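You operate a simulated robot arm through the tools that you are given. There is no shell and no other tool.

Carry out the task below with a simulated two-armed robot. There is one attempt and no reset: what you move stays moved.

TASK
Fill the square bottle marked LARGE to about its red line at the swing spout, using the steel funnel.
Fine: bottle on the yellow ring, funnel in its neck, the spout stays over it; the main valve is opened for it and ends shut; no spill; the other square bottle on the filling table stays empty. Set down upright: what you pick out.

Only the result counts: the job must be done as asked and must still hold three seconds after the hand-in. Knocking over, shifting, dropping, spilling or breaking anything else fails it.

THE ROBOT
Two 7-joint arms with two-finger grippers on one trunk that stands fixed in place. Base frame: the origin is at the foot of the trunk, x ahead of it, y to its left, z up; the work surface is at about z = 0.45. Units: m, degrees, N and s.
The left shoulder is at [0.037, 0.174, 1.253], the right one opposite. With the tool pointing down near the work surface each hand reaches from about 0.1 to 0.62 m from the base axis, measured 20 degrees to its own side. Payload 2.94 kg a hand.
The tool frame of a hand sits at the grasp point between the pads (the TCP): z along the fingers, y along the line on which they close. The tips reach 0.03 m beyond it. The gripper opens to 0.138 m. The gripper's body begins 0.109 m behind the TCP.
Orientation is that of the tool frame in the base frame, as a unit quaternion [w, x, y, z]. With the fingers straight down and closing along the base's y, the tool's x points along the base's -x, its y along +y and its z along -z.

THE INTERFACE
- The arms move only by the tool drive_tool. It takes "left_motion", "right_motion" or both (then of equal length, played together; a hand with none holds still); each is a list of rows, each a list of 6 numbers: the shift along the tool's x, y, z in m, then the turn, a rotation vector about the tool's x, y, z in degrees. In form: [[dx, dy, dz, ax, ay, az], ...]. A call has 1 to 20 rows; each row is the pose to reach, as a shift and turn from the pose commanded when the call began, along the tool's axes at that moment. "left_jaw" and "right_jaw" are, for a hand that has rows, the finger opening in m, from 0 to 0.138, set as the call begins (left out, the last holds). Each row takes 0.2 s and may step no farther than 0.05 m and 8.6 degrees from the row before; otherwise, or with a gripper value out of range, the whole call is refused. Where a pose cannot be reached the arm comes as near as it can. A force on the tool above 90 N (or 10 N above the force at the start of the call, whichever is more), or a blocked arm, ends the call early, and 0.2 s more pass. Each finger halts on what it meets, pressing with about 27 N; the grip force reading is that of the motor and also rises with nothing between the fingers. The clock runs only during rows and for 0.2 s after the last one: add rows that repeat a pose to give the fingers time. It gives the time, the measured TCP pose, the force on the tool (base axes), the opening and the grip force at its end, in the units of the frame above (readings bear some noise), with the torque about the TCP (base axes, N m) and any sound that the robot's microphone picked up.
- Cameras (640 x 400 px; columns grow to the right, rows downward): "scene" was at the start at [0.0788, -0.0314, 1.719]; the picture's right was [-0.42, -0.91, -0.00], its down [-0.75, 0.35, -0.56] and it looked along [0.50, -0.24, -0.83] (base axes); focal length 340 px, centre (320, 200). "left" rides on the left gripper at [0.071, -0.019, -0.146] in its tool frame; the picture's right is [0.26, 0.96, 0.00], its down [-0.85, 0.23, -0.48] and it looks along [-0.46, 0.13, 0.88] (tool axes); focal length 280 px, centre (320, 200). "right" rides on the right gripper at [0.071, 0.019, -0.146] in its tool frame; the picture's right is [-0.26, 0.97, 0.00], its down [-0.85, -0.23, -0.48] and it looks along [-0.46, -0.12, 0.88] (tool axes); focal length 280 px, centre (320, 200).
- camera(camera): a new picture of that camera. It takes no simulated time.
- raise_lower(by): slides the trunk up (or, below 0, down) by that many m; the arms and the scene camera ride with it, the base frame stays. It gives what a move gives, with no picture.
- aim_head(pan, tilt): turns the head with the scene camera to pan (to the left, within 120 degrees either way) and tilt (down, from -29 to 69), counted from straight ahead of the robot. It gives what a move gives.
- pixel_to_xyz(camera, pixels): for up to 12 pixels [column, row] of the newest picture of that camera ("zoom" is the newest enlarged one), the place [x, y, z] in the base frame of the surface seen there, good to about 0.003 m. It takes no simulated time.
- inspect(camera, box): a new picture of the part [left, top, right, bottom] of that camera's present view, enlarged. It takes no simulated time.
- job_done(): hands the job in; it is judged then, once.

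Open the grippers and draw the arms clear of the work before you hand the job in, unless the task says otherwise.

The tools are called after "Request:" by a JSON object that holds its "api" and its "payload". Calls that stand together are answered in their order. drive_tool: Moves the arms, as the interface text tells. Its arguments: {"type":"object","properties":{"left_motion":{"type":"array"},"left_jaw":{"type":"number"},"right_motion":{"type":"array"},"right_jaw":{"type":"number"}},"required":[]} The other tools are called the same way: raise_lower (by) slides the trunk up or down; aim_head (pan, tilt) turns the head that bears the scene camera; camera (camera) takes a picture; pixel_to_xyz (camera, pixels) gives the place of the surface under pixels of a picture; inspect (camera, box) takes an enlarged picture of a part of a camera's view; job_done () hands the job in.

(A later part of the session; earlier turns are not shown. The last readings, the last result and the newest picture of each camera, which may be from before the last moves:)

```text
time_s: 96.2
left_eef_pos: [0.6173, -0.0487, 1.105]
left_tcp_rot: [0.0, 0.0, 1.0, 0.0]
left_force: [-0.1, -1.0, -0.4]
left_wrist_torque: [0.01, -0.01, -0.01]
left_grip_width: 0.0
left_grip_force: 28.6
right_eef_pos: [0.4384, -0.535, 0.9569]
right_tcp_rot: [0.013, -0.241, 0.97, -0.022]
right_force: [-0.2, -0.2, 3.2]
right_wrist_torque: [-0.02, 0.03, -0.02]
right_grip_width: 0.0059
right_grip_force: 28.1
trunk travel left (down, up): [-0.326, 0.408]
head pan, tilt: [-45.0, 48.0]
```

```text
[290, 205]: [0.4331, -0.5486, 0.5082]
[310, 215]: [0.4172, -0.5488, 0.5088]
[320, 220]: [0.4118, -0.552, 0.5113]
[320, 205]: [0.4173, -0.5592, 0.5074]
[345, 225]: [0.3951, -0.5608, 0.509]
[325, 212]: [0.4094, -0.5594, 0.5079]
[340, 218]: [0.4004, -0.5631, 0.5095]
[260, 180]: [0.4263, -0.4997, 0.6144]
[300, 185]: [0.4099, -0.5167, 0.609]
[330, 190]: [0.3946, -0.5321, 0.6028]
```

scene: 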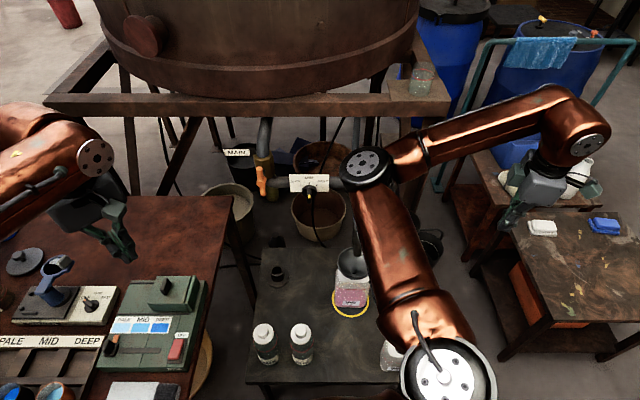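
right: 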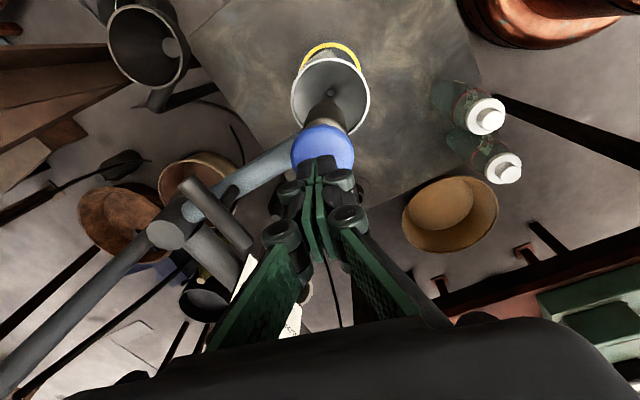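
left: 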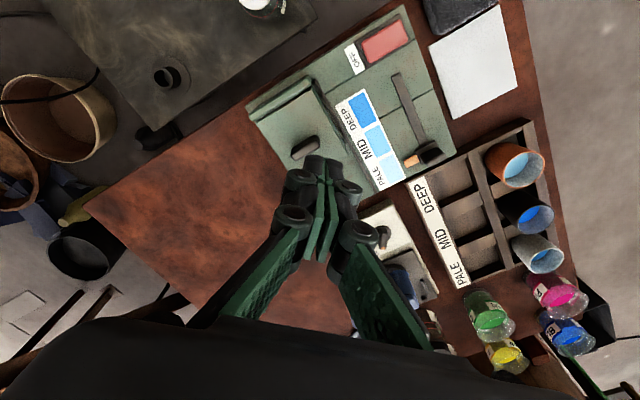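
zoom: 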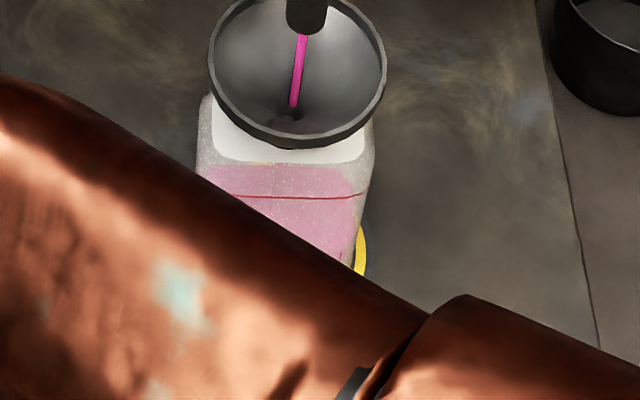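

z=0.509 (≈4.1 mm/s). Continue two more holds.

Request:
{"api": "drive_tool", "payload": {"right_motion": [[0, 0, 0, 0, 0, 0], [0, 0, 0, 0, 0, 0], [0, 0, 0, 0, 0, 0], [0, 0, 0, 0, 0, 0], [0, 0, 0, 0, 0, 0], [0, 0, 0, 0, 0, 0], [0, 0, 0, 0, 0, 0], [0, 0, 0, 0, 0, 0], [0, 0, 0, 0, 0, 0], [0, 0, 0, 0, 0, 0], [0, 0, 0, 0, 0, 0], [0, 0, 0, 0, 0, 0], [0, 0, 0, 0, 0, 0], [0, 0, 0, 0, 0, 0], [0, 0, 0, 0, 0, 0], [0, 0, 0, 0, 0, 0], [0, 0, 0, 0, 0, 0], [0, 0, 0, 0, 0, 0], [0, 0, 0, 0, 0, 0], [0, 0, 0, 0, 0, 0]]}}

Request:
{"api": "inspect", "payload": {"camera": "right", "box": [260, 30, 400, 190]}}

Request:
{"api": "inspect", "payload": {"camera": "scene", "box": [320, 250, 400, 330]}}

Request:
{"api": "pixel_to_xyz", "payload": {"camera": "zoom", "pixels": [[290, 205], [310, 215], [320, 220], [320, 205], [345, 225], [325, 212], [340, 218], [275, 195], [330, 225], [300, 200]]}}

```text
time_s: 100.4
left_eef_pos: [0.6186, -0.0484, 1.1045]
left_tcp_rot: [0.0, 0.0, 1.0, -0.001]
left_force: [-0.3, 1.0, 0.4]
left_wrist_torque: [-0.02, 0.03, 0.03]
left_grip_width: 0.0
left_grip_force: 28.4
right_eef_pos: [0.4368, -0.5355, 0.9569]
right_tcp_rot: [0.013, -0.241, 0.97, -0.021]
right_force: [0.3, -0.3, 2.7]
right_wrist_torque: [-0.03, 0.01, -0.03]
right_grip_width: 0.0058
right_grip_force: 28.5
trunk travel left (down, up): [-0.326, 0.408]
head pan, tilt: [-45.0, 48.0]
```

```text
2.50 times, centred on (330, 110) of right
```

zoom: 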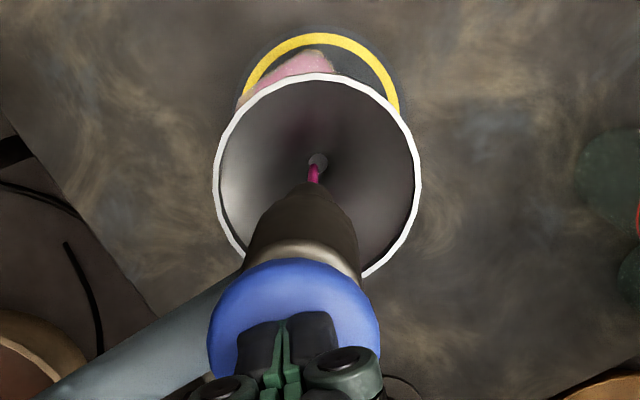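

```text
5.00 times, centred on (360, 290) of scene
```

zoom: 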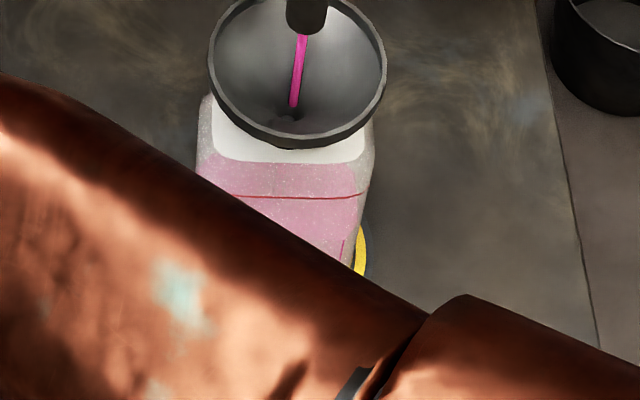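

```text
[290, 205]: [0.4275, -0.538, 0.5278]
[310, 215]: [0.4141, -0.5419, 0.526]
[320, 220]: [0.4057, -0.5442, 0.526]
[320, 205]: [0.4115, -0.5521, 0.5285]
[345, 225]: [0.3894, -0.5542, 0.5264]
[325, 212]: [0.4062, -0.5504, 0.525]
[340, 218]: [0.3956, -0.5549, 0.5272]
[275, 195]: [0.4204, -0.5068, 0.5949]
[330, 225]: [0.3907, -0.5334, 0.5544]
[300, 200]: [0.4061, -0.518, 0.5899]
```

z=0.5265. Continue.

Request:
{"api": "drive_tool", "payload": {"right_motion": [[0, 0, 0, 0, 0, 0], [0, 0, 0, 0, 0, 0], [0, 0, 0, 0, 0, 0], [0, 0, 0, 0, 0, 0], [0, 0, 0, 0, 0, 0], [0, 0, 0, 0, 0, 0], [0, 0, 0, 0, 0, 0], [0, 0, 0, 0, 0, 0], [0, 0, 0, 0, 0, 0], [0, 0, 0, 0, 0, 0], [0, 0, 0, 0, 0, 0], [0, 0, 0, 0, 0, 0], [0, 0, 0, 0, 0, 0], [0, 0, 0, 0, 0, 0], [0, 0, 0, 0, 0, 0], [0, 0, 0, 0, 0, 0], [0, 0, 0, 0, 0, 0], [0, 0, 0, 0, 0, 0], [0, 0, 0, 0, 0, 0], [0, 0, 0, 0, 0, 0]]}}

Request:
{"api": "inspect", "payload": {"camera": "right", "box": [260, 30, 400, 190]}}

Request:
{"api": "inspect", "payload": {"camera": "scene", "box": [320, 250, 400, 330]}}

Request:
{"api": "pixel_to_xyz", "payload": {"camera": "zoom", "pixels": [[290, 205], [310, 215], [320, 220], [320, 205], [345, 225], [325, 212], [340, 218], [275, 195], [330, 225], [300, 200]]}}

```text
time_s: 104.6
left_eef_pos: [0.6176, -0.0483, 1.1058]
left_tcp_rot: [0.0, 0.0, 1.0, 0.0]
left_force: [-0.3, 0.0, 0.5]
left_wrist_torque: [-0.03, 0.02, -0.03]
left_grip_width: 0.0
left_grip_force: 28.1
right_eef_pos: [0.4366, -0.5351, 0.9563]
right_tcp_rot: [0.014, -0.241, 0.97, -0.023]
right_force: [-0.2, 0.5, 2.9]
right_wrist_torque: [-0.02, -0.03, 0.04]
right_grip_width: 0.0059
right_grip_force: 28.2
trunk travel left (down, up): [-0.326, 0.408]
head pan, tilt: [-45.0, 48.0]
```

```text
2.50 times, centred on (330, 110) of right
```

zoom: 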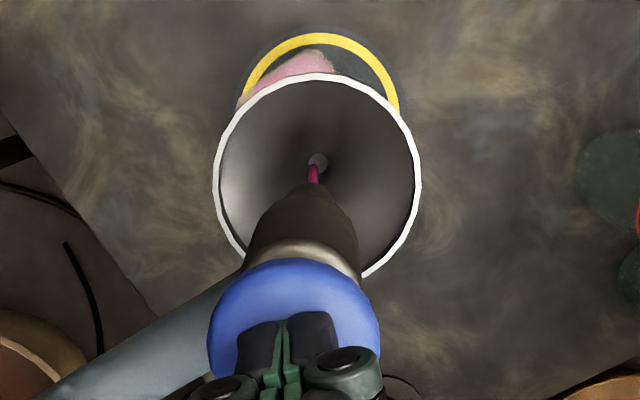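

```text
5.00 times, centred on (360, 290) of scene
```

zoom: 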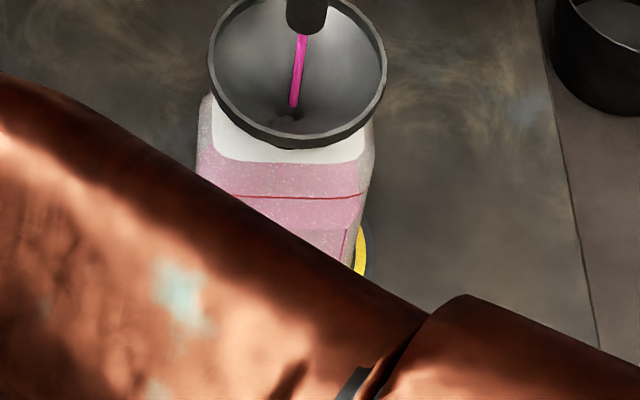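

```text
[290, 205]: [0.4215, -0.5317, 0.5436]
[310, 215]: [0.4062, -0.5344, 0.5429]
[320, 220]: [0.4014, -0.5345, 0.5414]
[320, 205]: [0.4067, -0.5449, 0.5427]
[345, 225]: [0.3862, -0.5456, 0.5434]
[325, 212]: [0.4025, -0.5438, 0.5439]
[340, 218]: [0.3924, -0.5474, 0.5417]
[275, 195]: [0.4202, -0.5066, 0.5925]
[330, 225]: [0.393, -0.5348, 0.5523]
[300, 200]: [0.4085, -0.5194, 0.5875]
```

z=0.543 (≈4.0 mm/s). Continue.

Request:
{"api": "drive_tool", "payload": {"right_motion": [[0, 0, 0, 0, 0, 0], [0, 0, 0, 0, 0, 0], [0, 0, 0, 0, 0, 0], [0, 0, 0, 0, 0, 0], [0, 0, 0, 0, 0, 0], [0, 0, 0, 0, 0, 0], [0, 0, 0, 0, 0, 0], [0, 0, 0, 0, 0, 0], [0, 0, 0, 0, 0, 0], [0, 0, 0, 0, 0, 0], [0, 0, 0, 0, 0, 0], [0, 0, 0, 0, 0, 0], [0, 0, 0, 0, 0, 0], [0, 0, 0, 0, 0, 0], [0, 0, 0, 0, 0, 0], [0, 0, 0, 0, 0, 0], [0, 0, 0, 0, 0, 0], [0, 0, 0, 0, 0, 0], [0, 0, 0, 0, 0, 0], [0, 0, 0, 0, 0, 0]]}}

Request:
{"api": "inspect", "payload": {"camera": "scene", "box": [320, 250, 400, 330]}}

Request:
{"api": "pixel_to_xyz", "payload": {"camera": "zoom", "pixels": [[290, 205], [310, 215], [320, 205], [325, 212], [340, 218], [275, 195], [300, 200], [320, 190], [340, 195], [300, 185]]}}

```text
time_s: 108.8
left_eef_pos: [0.6182, -0.0489, 1.1047]
left_tcp_rot: [0.0, 0.001, 1.0, 0.0]
left_force: [-0.6, 0.3, 0.0]
left_wrist_torque: [0.01, 0.03, 0.02]
left_grip_width: 0.0
left_grip_force: 28.4
right_eef_pos: [0.4377, -0.5353, 0.9557]
right_tcp_rot: [0.014, -0.242, 0.97, -0.022]
right_force: [-0.1, 0.4, 2.7]
right_wrist_torque: [-0.03, -0.02, 0.02]
right_grip_width: 0.006
right_grip_force: 28.0
trunk travel left (down, up): [-0.326, 0.408]
head pan, tilt: [-45.0, 48.0]
```

```text
5.00 times, centred on (360, 290) of scene
```

zoom: 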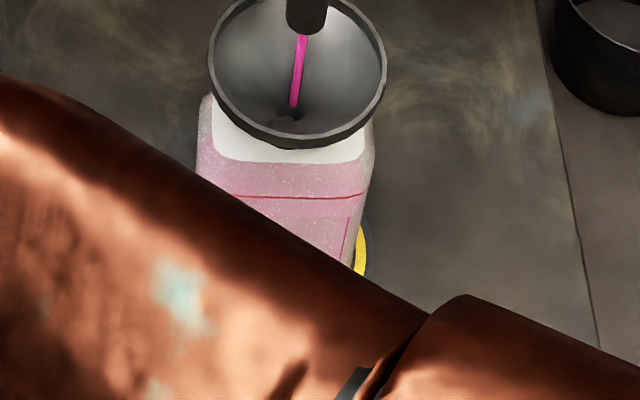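

```text
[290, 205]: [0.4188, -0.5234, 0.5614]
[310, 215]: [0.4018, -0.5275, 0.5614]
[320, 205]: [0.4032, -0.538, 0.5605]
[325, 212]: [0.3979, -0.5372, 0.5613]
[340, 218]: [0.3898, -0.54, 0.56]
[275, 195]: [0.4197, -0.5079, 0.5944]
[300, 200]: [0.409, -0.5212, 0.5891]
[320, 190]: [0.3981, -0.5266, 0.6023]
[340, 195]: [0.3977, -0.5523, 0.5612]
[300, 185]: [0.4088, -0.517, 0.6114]
```

z=0.561; ~7.5 s to go. One more 4.2 s hold, then a short one.

Request:
{"api": "drive_tool", "payload": {"right_motion": [[0, 0, 0, 0, 0, 0], [0, 0, 0, 0, 0, 0], [0, 0, 0, 0, 0, 0], [0, 0, 0, 0, 0, 0], [0, 0, 0, 0, 0, 0], [0, 0, 0, 0, 0, 0], [0, 0, 0, 0, 0, 0], [0, 0, 0, 0, 0, 0], [0, 0, 0, 0, 0, 0], [0, 0, 0, 0, 0, 0], [0, 0, 0, 0, 0, 0], [0, 0, 0, 0, 0, 0], [0, 0, 0, 0, 0, 0], [0, 0, 0, 0, 0, 0], [0, 0, 0, 0, 0, 0], [0, 0, 0, 0, 0, 0], [0, 0, 0, 0, 0, 0], [0, 0, 0, 0, 0, 0], [0, 0, 0, 0, 0, 0], [0, 0, 0, 0, 0, 0]]}}

Request:
{"api": "inspect", "payload": {"camera": "scene", "box": [320, 250, 400, 330]}}

Request:
{"api": "pixel_to_xyz", "payload": {"camera": "zoom", "pixels": [[290, 205], [310, 208], [320, 203], [325, 205], [340, 205], [275, 192], [300, 195], [320, 190], [340, 195], [300, 185], [345, 190], [330, 185]]}}

```text
time_s: 113.0
left_eef_pos: [0.6184, -0.0491, 1.1043]
left_tcp_rot: [0.0, 0.0, 1.0, 0.0]
left_force: [0.6, -0.4, 0.3]
left_wrist_torque: [-0.01, -0.01, 0.02]
left_grip_width: 0.0002
left_grip_force: 27.9
right_eef_pos: [0.4376, -0.5353, 0.9566]
right_tcp_rot: [0.013, -0.242, 0.97, -0.021]
right_force: [-0.9, -0.8, 2.5]
right_wrist_torque: [0.0, -0.04, -0.01]
right_grip_width: 0.0058
right_grip_force: 28.3
trunk travel left (down, up): [-0.326, 0.408]
head pan, tilt: [-45.0, 48.0]
```

```text
5.00 times, centred on (360, 290) of scene
```

zoom: 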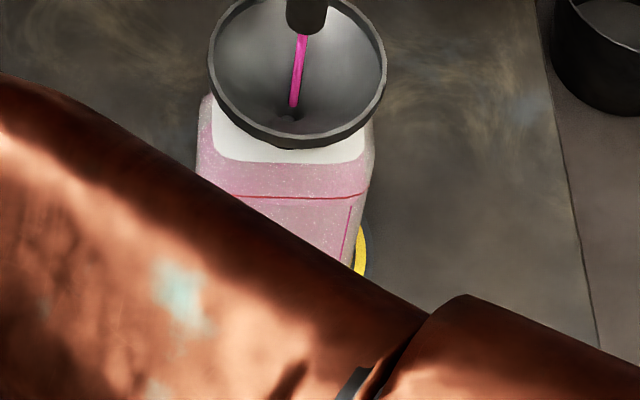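

```text
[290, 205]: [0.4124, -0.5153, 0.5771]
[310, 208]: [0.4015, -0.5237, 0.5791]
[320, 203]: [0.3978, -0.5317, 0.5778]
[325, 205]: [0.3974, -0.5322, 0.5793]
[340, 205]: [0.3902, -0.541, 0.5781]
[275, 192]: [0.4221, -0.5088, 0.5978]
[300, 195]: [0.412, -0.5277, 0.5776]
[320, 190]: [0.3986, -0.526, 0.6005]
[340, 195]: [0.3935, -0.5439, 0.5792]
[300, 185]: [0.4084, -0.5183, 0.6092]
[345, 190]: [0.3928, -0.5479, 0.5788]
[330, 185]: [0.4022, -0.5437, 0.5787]
```

z=0.578; about 3.4 s to the line at 0.592. I hold 3 s, then check.

Request:
{"api": "drive_tool", "payload": {"right_motion": [[0, 0, 0, 0, 0, 0], [0, 0, 0, 0, 0, 0], [0, 0, 0, 0, 0, 0], [0, 0, 0, 0, 0, 0], [0, 0, 0, 0, 0, 0], [0, 0, 0, 0, 0, 0], [0, 0, 0, 0, 0, 0], [0, 0, 0, 0, 0, 0], [0, 0, 0, 0, 0, 0], [0, 0, 0, 0, 0, 0], [0, 0, 0, 0, 0, 0], [0, 0, 0, 0, 0, 0], [0, 0, 0, 0, 0, 0], [0, 0, 0, 0, 0, 0]]}}

Request:
{"api": "inspect", "payload": {"camera": "scene", "box": [335, 265, 385, 305]}}

Request:
{"api": "pixel_to_xyz", "payload": {"camera": "zoom", "pixels": [[150, 195], [200, 200], [250, 200], [300, 200], [200, 190], [250, 190], [300, 190], [220, 185], [270, 183], [310, 182], [200, 178], [260, 175]]}}

```text
time_s: 116.0
left_eef_pos: [0.6173, -0.0494, 1.1058]
left_tcp_rot: [0.001, 0.0, 1.0, 0.001]
left_force: [-0.2, 0.7, 0.4]
left_wrist_torque: [-0.02, 0.02, -0.02]
left_grip_width: 0.0002
left_grip_force: 28.7
right_eef_pos: [0.438, -0.5355, 0.9569]
right_tcp_rot: [0.014, -0.242, 0.97, -0.022]
right_force: [-0.6, -0.1, 2.7]
right_wrist_torque: [-0.05, -0.03, -0.03]
right_grip_width: 0.0063
right_grip_force: 28.9
trunk travel left (down, up): [-0.326, 0.408]
head pan, tilt: [-45.0, 48.0]
```

```text
10.00 times, centred on (360, 285) of scene
```

zoom: 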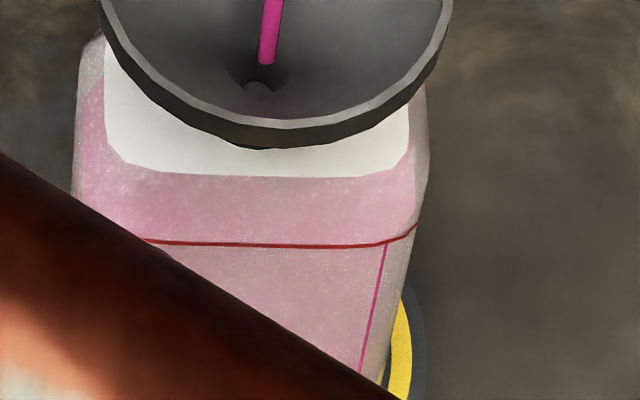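

```text
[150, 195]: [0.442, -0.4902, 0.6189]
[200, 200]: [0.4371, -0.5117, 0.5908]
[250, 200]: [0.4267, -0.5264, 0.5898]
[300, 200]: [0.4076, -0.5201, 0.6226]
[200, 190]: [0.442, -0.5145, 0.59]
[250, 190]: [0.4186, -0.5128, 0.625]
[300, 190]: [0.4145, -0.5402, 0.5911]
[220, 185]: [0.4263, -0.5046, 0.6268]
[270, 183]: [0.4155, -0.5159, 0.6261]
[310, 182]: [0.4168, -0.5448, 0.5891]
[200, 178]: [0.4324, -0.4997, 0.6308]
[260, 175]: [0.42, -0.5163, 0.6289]
```

Surface z≈0.590, right at the red line. I release the button now and draw the right hand back to its parking spot.

Request:
{"api": "drive_tool", "payload": {"right_motion": [[-0.0005, -0.001, -0.04, 0, 0, 0], [-0.001, -0.002, -0.075, 0, 0, 0], [0.035, -0.003, -0.085, 0, 0, 0], [0.08, -0.003, -0.085, 0, 0, 0], [0.125, -0.003, -0.085, 0, 0, 0], [0.17, -0.003, -0.085, 0, 0, 0], [0.215, -0.003, -0.085, 0, 0, 0], [0.26, -0.003, -0.085, 0, 0, 0], [0.3, -0.003, -0.085, 0, 0, 0], [0.34, -0.003, -0.08, 0, 0, 0], [0.365, -0.003, -0.08, 0, 0, 0], [0.38, -0.003, -0.08, 0, 0, 0], [0.38, -0.003, -0.08, 0, 0, 0]]}}

Request:
{"api": "camera", "payload": {"camera": "scene"}}

Request:
{"api": "inspect", "payload": {"camera": "scene", "box": [325, 205, 385, 325]}}

Request:
{"api": "inspect", "payload": {"camera": "scene", "box": [328, 265, 378, 320]}}

Request:
{"api": "pixel_to_xyz", "payload": {"camera": "zoom", "pixels": [[300, 150], [260, 150], [340, 150], [300, 140], [260, 140], [340, 140], [300, 160], [280, 165], [320, 145], [240, 145], [360, 145], [300, 182]]}}

```text
time_s: 118.8
left_eef_pos: [0.6175, -0.0499, 1.1049]
left_tcp_rot: [-0.001, -0.001, 1.0, 0.0]
left_force: [-0.3, 0.6, 0.7]
left_wrist_torque: [0.02, 0.03, 0.01]
left_grip_width: 0.0004
left_grip_force: 28.1
right_eef_pos: [0.0998, -0.7149, 1.0314]
right_tcp_rot: [0.013, -0.241, 0.97, -0.022]
right_force: [0.0, 0.1, -0.9]
right_wrist_torque: [-0.04, -0.02, -0.01]
right_grip_width: 0.0002
right_grip_force: 28.6
trunk travel left (down, up): [-0.326, 0.408]
head pan, tilt: [-45.0, 48.0]
```

```text
taken
```

scene: 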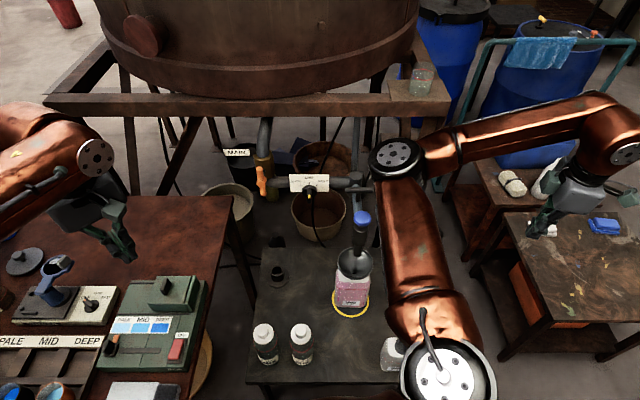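

```text
3.33 times, centred on (355, 265) of scene
```

zoom: 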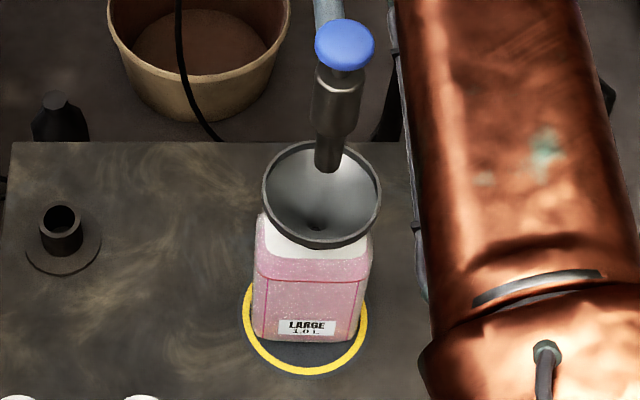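

```text
7.27 times, centred on (353, 292) of scene
```

zoom: 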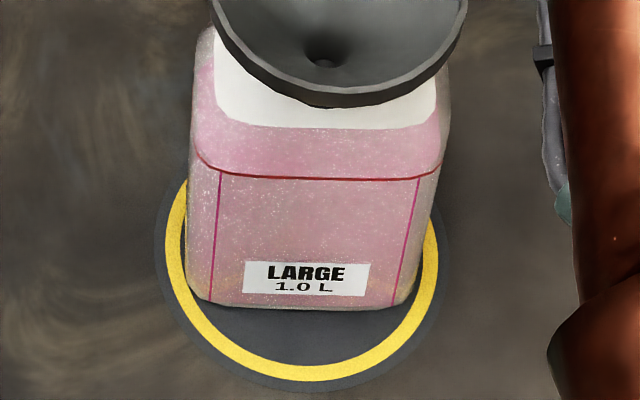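

```text
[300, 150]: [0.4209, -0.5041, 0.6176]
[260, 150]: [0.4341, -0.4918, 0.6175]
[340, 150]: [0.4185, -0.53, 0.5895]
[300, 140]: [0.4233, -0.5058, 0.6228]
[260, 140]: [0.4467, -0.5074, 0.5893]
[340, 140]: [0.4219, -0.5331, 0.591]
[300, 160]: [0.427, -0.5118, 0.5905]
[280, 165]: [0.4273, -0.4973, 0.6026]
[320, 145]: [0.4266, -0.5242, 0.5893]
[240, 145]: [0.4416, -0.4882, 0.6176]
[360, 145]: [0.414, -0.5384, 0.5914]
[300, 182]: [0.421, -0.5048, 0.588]
```

The level reads z≈0.5905 against the line at 0.592, no drip, bottle on the ring with funnel and spout in place. Now I bring the left hand back in front of the valve to shut it.

Request:
{"api": "drive_tool", "payload": {"left_motion": [[-0.0039, -0.0206, 0.0163, 2.93, -7.08, 2.93], [-0.0079, -0.0412, 0.0325, 5.86, -14.16, 5.86], [-0.0118, -0.0618, 0.0488, 8.79, -21.23, 8.79], [-0.0157, -0.0823, 0.065, 11.73, -28.31, 11.73], [-0.0197, -0.1029, 0.0813, 14.66, -35.39, 14.66], [-0.0236, -0.1235, 0.0975, 17.59, -42.47, 17.59], [-0.0275, -0.1441, 0.1138, 20.52, -49.54, 20.52], [-0.0315, -0.1647, 0.13, 23.45, -56.62, 23.45], [-0.0354, -0.1853, 0.1463, 26.39, -63.7, 26.39], [-0.0393, -0.2058, 0.15, 29.32, -70.78, 29.32], [-0.0433, -0.2264, 0.15, 32.25, -77.85, 32.25], [-0.0472, -0.247, 0.15, 35.18, -84.93, 35.18], [-0.0472, -0.247, 0.15, 35.18, -84.93, 35.18], [-0.0472, -0.247, 0.15, 35.18, -84.93, 35.18]]}}

Request:
{"api": "camera", "payload": {"camera": "scene"}}

Request:
{"api": "inspect", "payload": {"camera": "scene", "box": [205, 145, 315, 225]}}

```text
time_s: 121.8
left_eef_pos: [0.6655, -0.2973, 0.9543]
left_tcp_rot: [0.653, 0.271, 0.654, -0.269]
left_force: [0.3, -0.1, 0.1]
left_wrist_torque: [0.03, -0.01, -0.03]
left_grip_width: 0.0
left_grip_force: 28.1
right_eef_pos: [0.0999, -0.7155, 1.0318]
right_tcp_rot: [0.013, -0.242, 0.97, -0.022]
right_force: [0.4, 0.1, 0.4]
right_wrist_torque: [0.02, 0.01, 0.03]
right_grip_width: 0.0
right_grip_force: 28.7
trunk travel left (down, up): [-0.326, 0.408]
head pan, tilt: [-45.0, 48.0]
```

```text
taken
```

scene: 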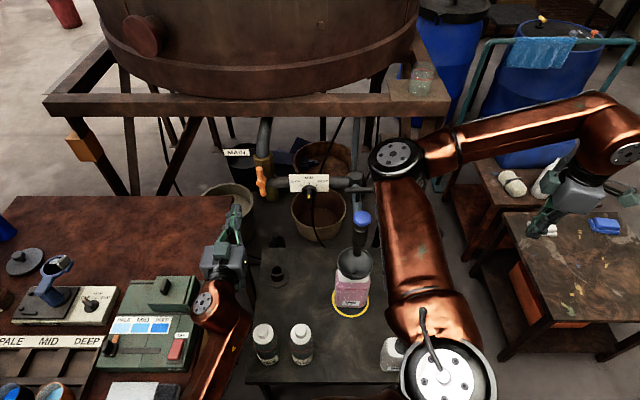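

```text
5.00 times, centred on (260, 185) of scene
```

zoom: 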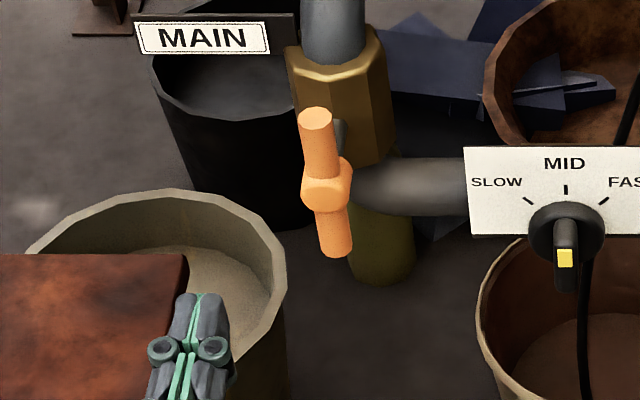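

The hand is in place and the handle stands vertical. I move the peg to the left side of the handle's upper arm.

Request:
{"api": "drive_tool", "payload": {"left_motion": [[-0.0217, -0.0053, 0.03, 0, 0, 0], [-0.0217, -0.0053, 0.07, 0, 0, 0], [-0.0217, -0.0053, 0.1, 0, 0, 0], [-0.0217, -0.0053, 0.1172, 0, 0, 0], [-0.0217, -0.0053, 0.1172, 0, 0, 0]]}}

Request:
{"api": "inspect", "payload": {"camera": "scene", "box": [205, 145, 315, 225]}}

Request:
{"api": "camera", "payload": {"camera": "left"}}

```text
time_s: 123.0
left_eef_pos: [0.7336, -0.3789, 0.9877]
left_tcp_rot: [0.654, 0.269, 0.654, -0.269]
left_force: [-0.7, 0.1, 0.6]
left_wrist_torque: [0.02, -0.03, 0.01]
left_grip_width: 0.0
left_grip_force: 28.3
left hand out of reach, approached as far as the arm can: row 4
right_eef_pos: [0.1018, -0.7141, 1.032]
right_tcp_rot: [0.013, -0.242, 0.97, -0.022]
right_force: [-0.2, -0.1, -0.7]
right_wrist_torque: [0.01, 0.02, -0.03]
right_grip_width: 0.0
right_grip_force: 28.4
trunk travel left (down, up): [-0.326, 0.408]
head pan, tilt: [-45.0, 48.0]
```

```text
5.00 times, centred on (260, 185) of scene
```

zoom: 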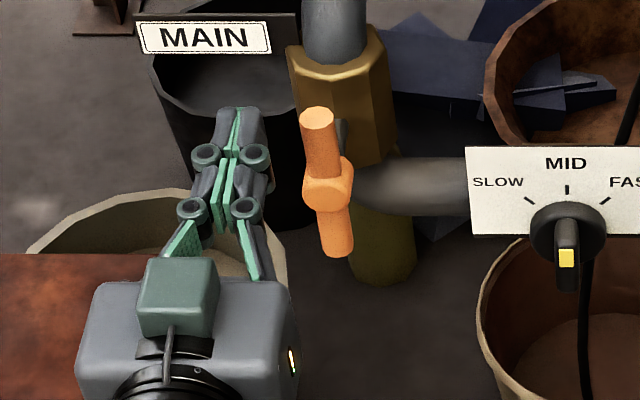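

```text
taken
```

left: 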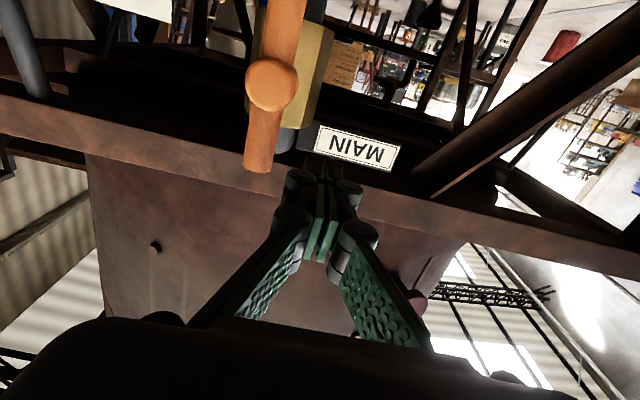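

The arm is ~1 cm short again (different elbow pose). I lower the trunk 5 cm – the peg is clear beside the handle – and then raise the hand relative to it.

Request:
{"api": "raise_lower", "payload": {"by": -0.05}}

Request:
{"api": "drive_tool", "payload": {"left_motion": [[-0.02, 0, 0, 0, 0, 0], [-0.04, 0, 0, 0, 0, 0], [-0.05, 0, 0, 0, 0, 0], [-0.05, 0, 0, 0, 0, 0]]}}

Request:
{"api": "inspect", "payload": {"camera": "scene", "box": [205, 125, 315, 205]}}

Request:
{"api": "camera", "payload": {"camera": "scene"}}

```text
time_s: 124.0
left_eef_pos: [0.7502, -0.3773, 0.9285]
left_tcp_rot: [0.656, 0.27, 0.653, -0.266]
left_force: [-0.9, 0.4, 1.0]
left_wrist_torque: [0.0, 0.05, -0.01]
left_grip_width: 0.0002
left_grip_force: 28.5
right_eef_pos: [0.1004, -0.7142, 0.9819]
right_tcp_rot: [0.014, -0.242, 0.97, -0.022]
right_force: [0.4, 0.8, -0.3]
right_wrist_torque: [-0.01, -0.06, 0.01]
right_grip_width: 0.0001
right_grip_force: 28.6
trunk travel left (down, up): [-0.276, 0.458]
head pan, tilt: [-45.0, 48.0]
```

```text
time_s: 125.0
left_eef_pos: [0.7441, -0.3837, 0.9757]
left_tcp_rot: [0.653, 0.27, 0.654, -0.27]
left_force: [1.0, -0.1, 0.0]
left_wrist_torque: [0.02, -0.01, -0.01]
left_grip_width: 0.0
left_grip_force: 28.2
right_eef_pos: [0.1013, -0.7147, 0.9801]
right_tcp_rot: [0.014, -0.242, 0.97, -0.022]
right_force: [-0.2, 0.3, 0.4]
right_wrist_torque: [0.0, 0.01, 0.03]
right_grip_width: 0.0001
right_grip_force: 28.0
trunk travel left (down, up): [-0.276, 0.458]
head pan, tilt: [-45.0, 48.0]
```

```text
5.00 times, centred on (260, 165) of scene
```

zoom: 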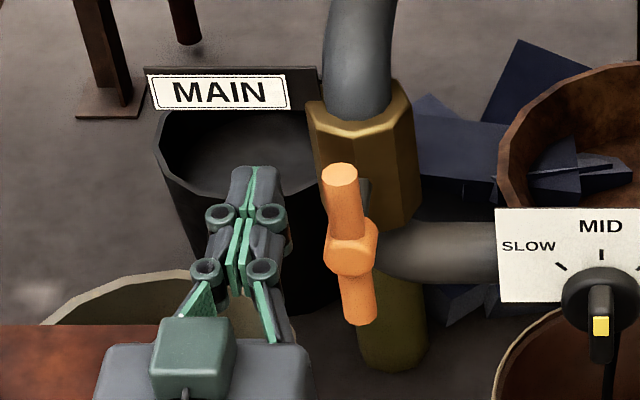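

```text
taken
```

scene: 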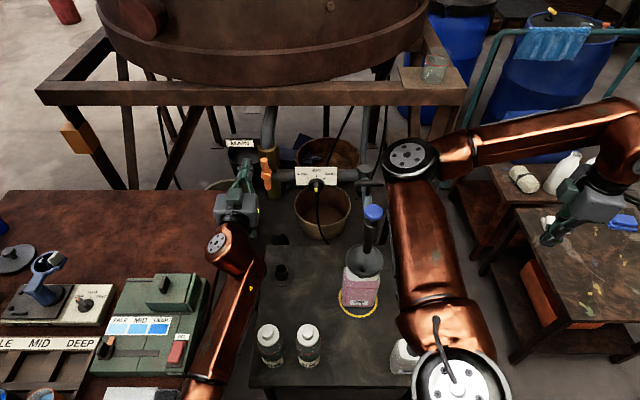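

Now correctly placed left of the upper arm (b -0.255, z 0.976). I check the left forearm's height, then push the top of the handle to the right along its arc to ~30°.

Request:
{"api": "pixel_to_xyz", "payload": {"camera": "scene", "pixels": [[225, 310], [205, 365], [240, 270], [165, 295], [180, 335], [268, 335], [175, 350]]}}

Request:
{"api": "drive_tool", "payload": {"left_motion": [[0, -0.015, 0, 0, 0, 0], [0, -0.0258, 0, 0, 0, 0], [-0.0047, -0.0356, 0, 0, 0, 0], [-0.0064, -0.0462, 0, 0, 0, 0], [-0.0052, -0.0568, 0, 0, 0, 0], [-0.0014, -0.0668, 0, 0, 0, 0]]}}

Request:
{"api": "inspect", "payload": {"camera": "scene", "box": [215, 125, 325, 205]}}

```text
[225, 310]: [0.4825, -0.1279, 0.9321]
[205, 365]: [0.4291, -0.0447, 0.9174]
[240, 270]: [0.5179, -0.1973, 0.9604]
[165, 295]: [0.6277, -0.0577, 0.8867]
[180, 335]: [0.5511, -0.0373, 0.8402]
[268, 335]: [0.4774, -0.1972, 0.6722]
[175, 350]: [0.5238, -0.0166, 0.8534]
```

```text
time_s: 126.3
left_eef_pos: [0.6979, -0.4309, 0.9775]
left_tcp_rot: [0.653, 0.272, 0.653, -0.269]
left_force: [2.5, 0.0, 1.9]
left_wrist_torque: [-0.02, -0.02, 0.05]
left_grip_width: 0.0
left_grip_force: 27.9
right_eef_pos: [0.0993, -0.7154, 0.981]
right_tcp_rot: [0.013, -0.241, 0.97, -0.022]
right_force: [-0.6, 0.1, -0.6]
right_wrist_torque: [0.01, 0.03, 0.06]
right_grip_width: 0.0
right_grip_force: 28.5
trunk travel left (down, up): [-0.276, 0.458]
head pan, tilt: [-45.0, 48.0]
```

```text
5.00 times, centred on (270, 165) of scene
```

zoom: 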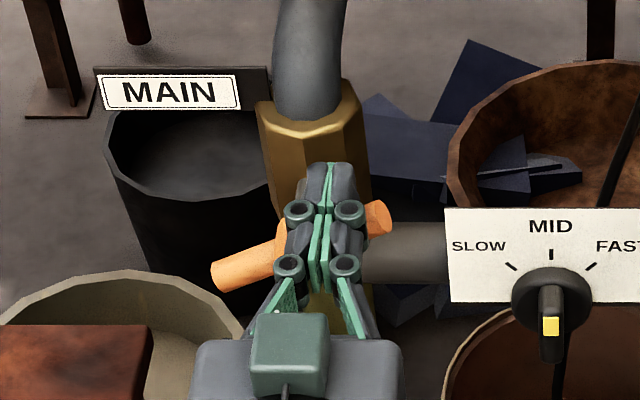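

Handle is back to ~20–25°. But the left forearm is low beside the dye table, so I check that clearance before the final push.

Request:
{"api": "inspect", "payload": {"camera": "scene", "box": [120, 200, 290, 400]}}

Request:
{"api": "pixel_to_xyz", "payload": {"camera": "zoom", "pixels": [[330, 250], [300, 330], [290, 380], [270, 330], [265, 350], [255, 300], [250, 380], [350, 290], [340, 340], [330, 380], [240, 330], [270, 390]]}}

```text
2.00 times, centred on (205, 300) of scene
```

zoom: 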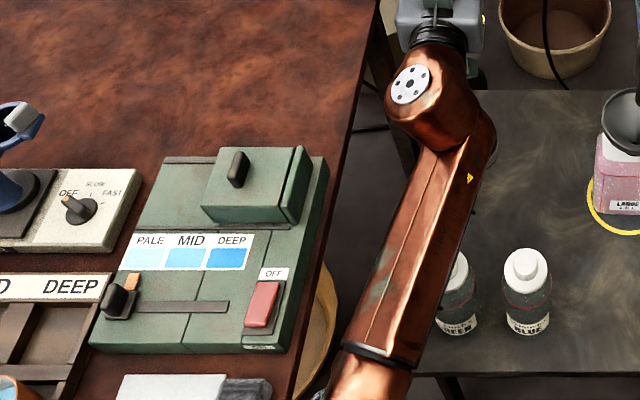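

```text
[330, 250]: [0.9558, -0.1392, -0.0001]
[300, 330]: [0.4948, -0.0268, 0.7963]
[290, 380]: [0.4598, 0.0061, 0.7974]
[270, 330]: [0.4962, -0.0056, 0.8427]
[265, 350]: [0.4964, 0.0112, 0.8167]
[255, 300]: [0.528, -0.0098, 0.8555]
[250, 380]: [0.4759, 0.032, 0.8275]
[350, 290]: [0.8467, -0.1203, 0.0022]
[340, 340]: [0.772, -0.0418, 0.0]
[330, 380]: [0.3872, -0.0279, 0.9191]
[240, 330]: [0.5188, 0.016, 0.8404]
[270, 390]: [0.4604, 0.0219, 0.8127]
```

The forearm runs ~7 cm right of the table edge and well above GREEN: clear. I continue pressing the right arm of the handle down to horizontal.

Request:
{"api": "drive_tool", "payload": {"left_motion": [[0.0033, -0.0048, 0, 0, 0, 0], [0.0066, -0.0095, 0, 0, 0, 0], [0.0108, -0.013, 0, 0, 0, 0], [0.015, -0.0163, 0, 0, 0, 0]]}}

Request:
{"api": "inspect", "payload": {"camera": "scene", "box": [215, 125, 325, 205]}}

Request:
{"api": "camera", "payload": {"camera": "left"}}

```text
time_s: 127.3
left_eef_pos: [0.6868, -0.4429, 0.9621]
left_tcp_rot: [0.653, 0.271, 0.654, -0.27]
left_force: [1.2, 0.3, 2.7]
left_wrist_torque: [-0.06, -0.02, -0.01]
left_grip_width: 0.0
left_grip_force: 28.6
right_eef_pos: [0.1005, -0.7156, 0.981]
right_tcp_rot: [0.013, -0.242, 0.97, -0.021]
right_force: [-1.0, -0.5, 0.0]
right_wrist_torque: [-0.01, -0.02, 0.03]
right_grip_width: 0.0
right_grip_force: 27.7
trunk travel left (down, up): [-0.276, 0.458]
head pan, tilt: [-45.0, 48.0]
```

```text
5.00 times, centred on (270, 165) of scene
```

zoom: 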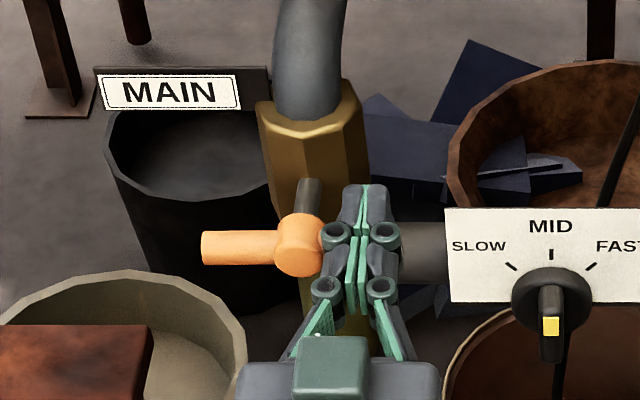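

```text
taken
```

left: 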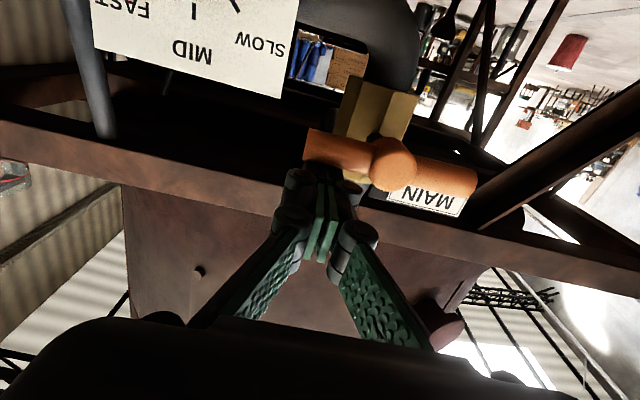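

Handle is within ~3° of horizontal. I push gently further in small steps to reach the shut stop, watching the force.

Request:
{"api": "drive_tool", "payload": {"left_motion": [[0.0015, 0, 0, 0, 0, 0], [0.003, 0, 0, 0, 0, 0]]}}

Request:
{"api": "inspect", "payload": {"camera": "scene", "box": [215, 125, 325, 205]}}

```text
time_s: 128.0
left_eef_pos: [0.6846, -0.4429, 0.961]
left_tcp_rot: [0.654, 0.272, 0.652, -0.27]
left_force: [4.6, -3.5, 12.3]
left_wrist_torque: [-0.16, -0.19, 0.01]
left_grip_width: 0.006
left_grip_force: 28.2
right_eef_pos: [0.0986, -0.715, 0.9815]
right_tcp_rot: [0.014, -0.241, 0.97, -0.022]
right_force: [-0.4, 0.8, 0.9]
right_wrist_torque: [0.01, 0.01, -0.01]
right_grip_width: 0.0
right_grip_force: 28.2
trunk travel left (down, up): [-0.276, 0.458]
head pan, tilt: [-45.0, 48.0]
```

```text
5.00 times, centred on (270, 165) of scene
```

zoom: 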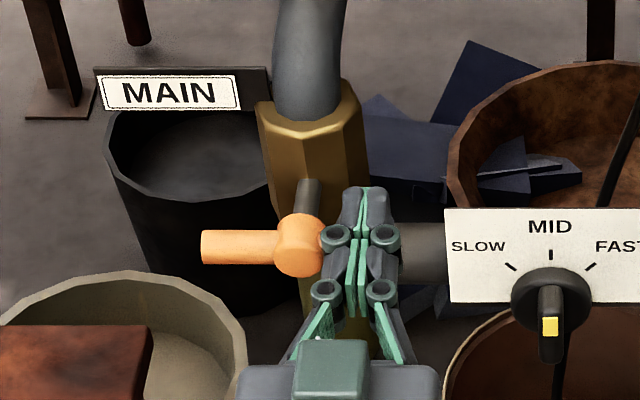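

Force jumped to 12 N at the horizontal position: the valve is at its shut stop. I lift off and retreat from the handle.

Request:
{"api": "drive_tool", "payload": {"left_motion": [[-0.008, 0, 0, 0, 0, 0], [-0.018, 0, 0, 0, 0, 0], [-0.018, 0.0, -0.04, 0, 0, 0], [-0.018, 0.01, -0.08, 0, 0, 0], [-0.018, 0.03, -0.12, 0, 0, 0], [-0.018, 0.04, -0.13, 0, 0, 0]]}}

Request:
{"api": "inspect", "payload": {"camera": "scene", "box": [215, 125, 325, 205]}}

Request:
{"api": "inspect", "payload": {"camera": "scene", "box": [330, 195, 400, 325]}}

```text
time_s: 129.3
left_eef_pos: [0.6204, -0.3235, 0.977]
left_tcp_rot: [0.653, 0.271, 0.653, -0.271]
left_force: [0.4, 0.2, -0.1]
left_wrist_torque: [-0.03, -0.03, -0.01]
left_grip_width: 0.0
left_grip_force: 28.6
right_eef_pos: [0.1009, -0.7153, 0.9812]
right_tcp_rot: [0.013, -0.242, 0.97, -0.022]
right_force: [-0.1, -0.4, -0.4]
right_wrist_torque: [0.0, 0.04, 0.0]
right_grip_width: 0.0
right_grip_force: 28.5
trunk travel left (down, up): [-0.276, 0.458]
head pan, tilt: [-45.0, 48.0]
```

```text
5.00 times, centred on (270, 165) of scene
```

zoom: 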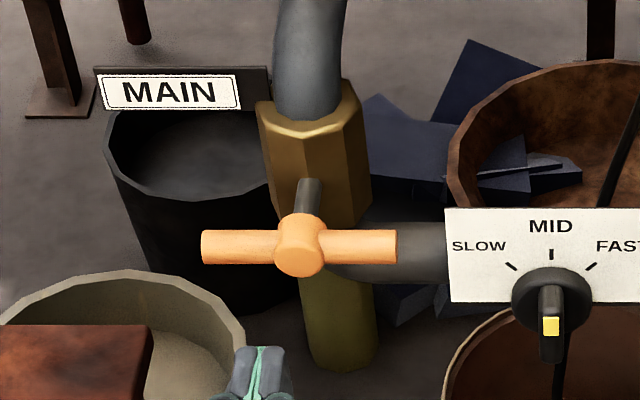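

```text
3.08 times, centred on (365, 260) of scene
```

zoom: 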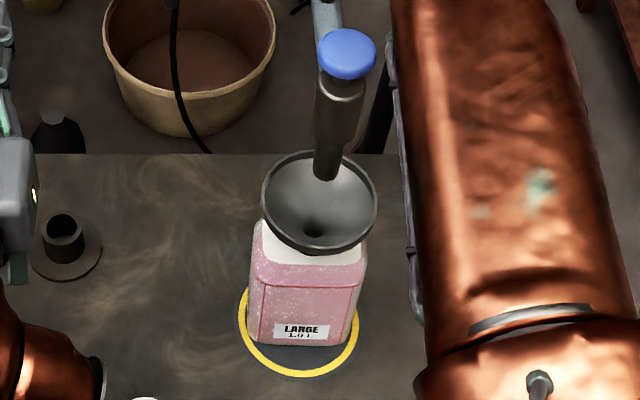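

The handle is level as at the start, bottle full, no drips. I raise the trunk 15 cm to lift both arms clear.

Request:
{"api": "raise_lower", "payload": {"by": 0.15}}

Request:
{"api": "camera", "payload": {"camera": "scene"}}

```text
time_s: 131.1
left_eef_pos: [0.657, -0.2811, 1.1082]
left_tcp_rot: [0.662, 0.286, 0.657, -0.22]
left_force: [1.0, -0.7, 0.8]
left_wrist_torque: [-0.02, 0.0, 0.01]
left_grip_width: 0.0
left_grip_force: 28.4
right_eef_pos: [0.1017, -0.7151, 1.13]
right_tcp_rot: [0.013, -0.242, 0.97, -0.022]
right_force: [-1.1, 0.1, 0.1]
right_wrist_torque: [-0.01, 0.01, 0.02]
right_grip_width: 0.0002
right_grip_force: 28.2
trunk travel left (down, up): [-0.426, 0.308]
head pan, tilt: [-45.0, 48.0]
```

```text
taken
```

scene: 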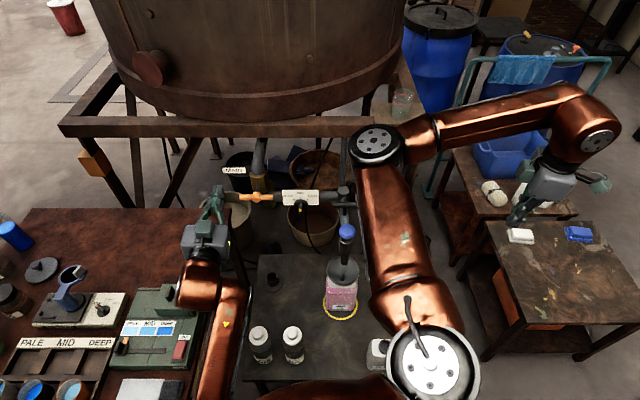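

Both arms are raised; handle still level. I turn the left hand back to tool-down and bring it home over the left side.

Request:
{"api": "drive_tool", "payload": {"left_motion": [[-0.005, 0.0118, -0.0118, -2.93, 7.08, -2.93], [-0.01, 0.0236, -0.0236, -5.86, 14.16, -5.86], [-0.015, 0.0354, -0.0354, -8.79, 21.23, -8.79], [-0.02, 0.0471, -0.0471, -11.73, 28.31, -11.73], [-0.025, 0.0589, -0.0589, -14.66, 35.39, -14.66], [-0.03, 0.0707, -0.0707, -17.59, 42.47, -17.59], [-0.035, 0.0825, -0.0825, -20.52, 49.54, -20.52], [-0.04, 0.0943, -0.0943, -23.45, 56.62, -23.45], [-0.045, 0.106, -0.106, -26.39, 63.7, -26.39], [-0.05, 0.1178, -0.1178, -29.32, 70.78, -29.32], [-0.055, 0.1296, -0.1296, -32.25, 77.85, -32.25], [-0.06, 0.1414, -0.1414, -35.18, 84.93, -35.18], [-0.06, 0.1414, -0.1414, -35.18, 84.93, -35.18]]}}

Request:
{"api": "camera", "payload": {"camera": "scene"}}

```text
time_s: 131.7
left_eef_pos: [0.6639, -0.2316, 1.0788]
left_tcp_rot: [0.582, 0.255, 0.754, -0.17]
left_force: [0.0, 0.4, -0.4]
left_wrist_torque: [-0.04, 0.0, -0.04]
left_grip_width: 0.0001
left_grip_force: 28.8
right_eef_pos: [0.1005, -0.7142, 1.1308]
right_tcp_rot: [0.013, -0.243, 0.97, -0.021]
right_force: [0.4, 0.1, -0.8]
right_wrist_torque: [0.03, 0.04, 0.03]
right_grip_width: 0.0
right_grip_force: 28.7
trunk travel left (down, up): [-0.426, 0.308]
head pan, tilt: [-45.0, 48.0]
stopped in row 2 (left hand): the arm was blocked; the commanded pose is now the measured one
```

```text
taken
```

scene: 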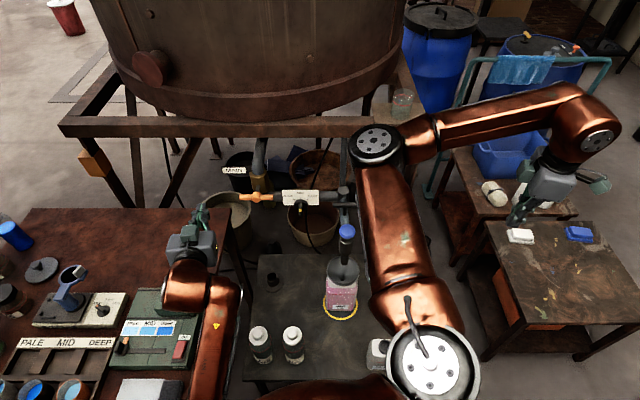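

The left arm reported being blocked. I check whether its wrist/forearm is near the green box or just at a joint limit.

Request:
{"api": "inspect", "payload": {"camera": "scene", "box": [110, 190, 280, 400]}}

Request:
{"api": "pixel_to_xyz", "payload": {"camera": "zoom", "pixels": [[310, 190], [320, 160], [350, 230], [330, 330], [270, 220], [270, 180], [250, 320], [390, 300], [320, 110], [300, 390], [340, 390], [290, 200]]}}

Request:
{"api": "camera", "payload": {"camera": "left"}}

```text
1.90 times, centred on (195, 295) of scene
```

zoom: 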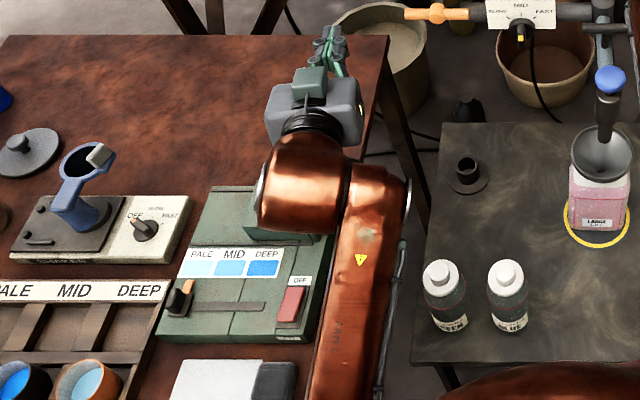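

```text
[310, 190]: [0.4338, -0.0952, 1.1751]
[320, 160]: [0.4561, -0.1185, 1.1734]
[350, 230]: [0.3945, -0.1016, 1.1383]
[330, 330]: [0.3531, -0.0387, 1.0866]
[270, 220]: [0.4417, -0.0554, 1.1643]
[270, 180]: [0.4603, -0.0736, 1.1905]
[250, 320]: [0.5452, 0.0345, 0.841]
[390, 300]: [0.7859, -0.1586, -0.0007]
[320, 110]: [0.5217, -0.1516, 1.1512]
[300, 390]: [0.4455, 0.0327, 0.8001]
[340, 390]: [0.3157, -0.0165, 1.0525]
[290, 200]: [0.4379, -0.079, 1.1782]
```

```text
taken
```

left: 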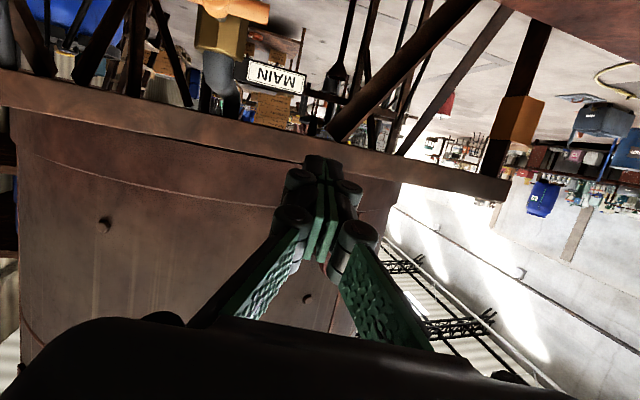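

All parts are well above the table (arm ≥1.05, box ≤0.91), so it was only a joint limit. I take a gentler path home with smaller rotation steps.

Request:
{"api": "drive_tool", "payload": {"left_motion": [[-0.0017, 0.0073, -0.0093, -1.33, 4.54, -1.99], [-0.0035, 0.0146, -0.0186, -2.65, 9.09, -3.99], [-0.0052, 0.0219, -0.0279, -3.98, 13.63, -5.98], [-0.0069, 0.0292, -0.0372, -5.3, 18.18, -7.98], [-0.0086, 0.0365, -0.0465, -6.63, 22.72, -9.97], [-0.0104, 0.0438, -0.0558, -7.95, 27.26, -11.96], [-0.0121, 0.0511, -0.0651, -9.28, 31.81, -13.96], [-0.0138, 0.0585, -0.0745, -10.6, 36.35, -15.95], [-0.0155, 0.0658, -0.0838, -11.93, 40.89, -17.94], [-0.0173, 0.0731, -0.0931, -13.25, 45.44, -19.94], [-0.019, 0.0804, -0.1024, -14.58, 49.98, -21.93], [-0.0207, 0.0877, -0.1117, -15.9, 54.53, -23.93], [-0.0224, 0.095, -0.121, -17.23, 59.07, -25.92], [-0.0242, 0.1023, -0.1303, -18.55, 63.61, -27.91], [-0.0259, 0.1096, -0.1396, -19.88, 68.16, -29.91], [-0.0276, 0.1169, -0.1489, -21.2, 72.7, -31.9]]}}

Request:
{"api": "camera", "payload": {"camera": "scene"}}

```text
time_s: 135.1
left_eef_pos: [0.6629, -0.0694, 1.1617]
left_tcp_rot: [-0.003, 0.0, 1.0, 0.0]
left_force: [-0.1, -0.1, 0.1]
left_wrist_torque: [-0.03, 0.0, -0.02]
left_grip_width: 0.0
left_grip_force: 28.9
left hand out of reach, approached as far as the arm can: row 11, 12, 13, 14, 15, 16
right_eef_pos: [0.0985, -0.7159, 1.132]
right_tcp_rot: [0.014, -0.242, 0.97, -0.022]
right_force: [0.0, 0.1, -1.1]
right_wrist_torque: [-0.03, 0.01, 0.01]
right_grip_width: 0.0
right_grip_force: 28.4
trunk travel left (down, up): [-0.426, 0.308]
head pan, tilt: [-45.0, 48.0]
```

```text
taken
```

scene: 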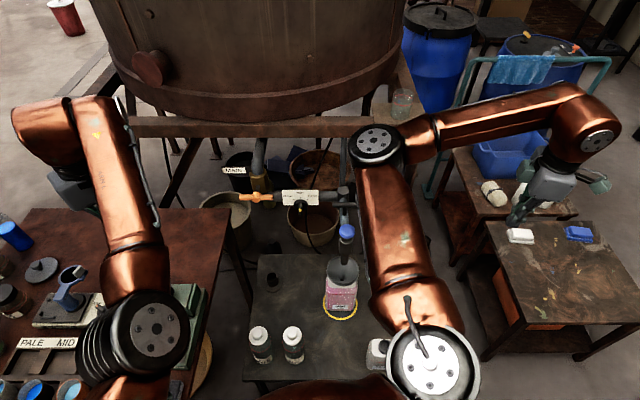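

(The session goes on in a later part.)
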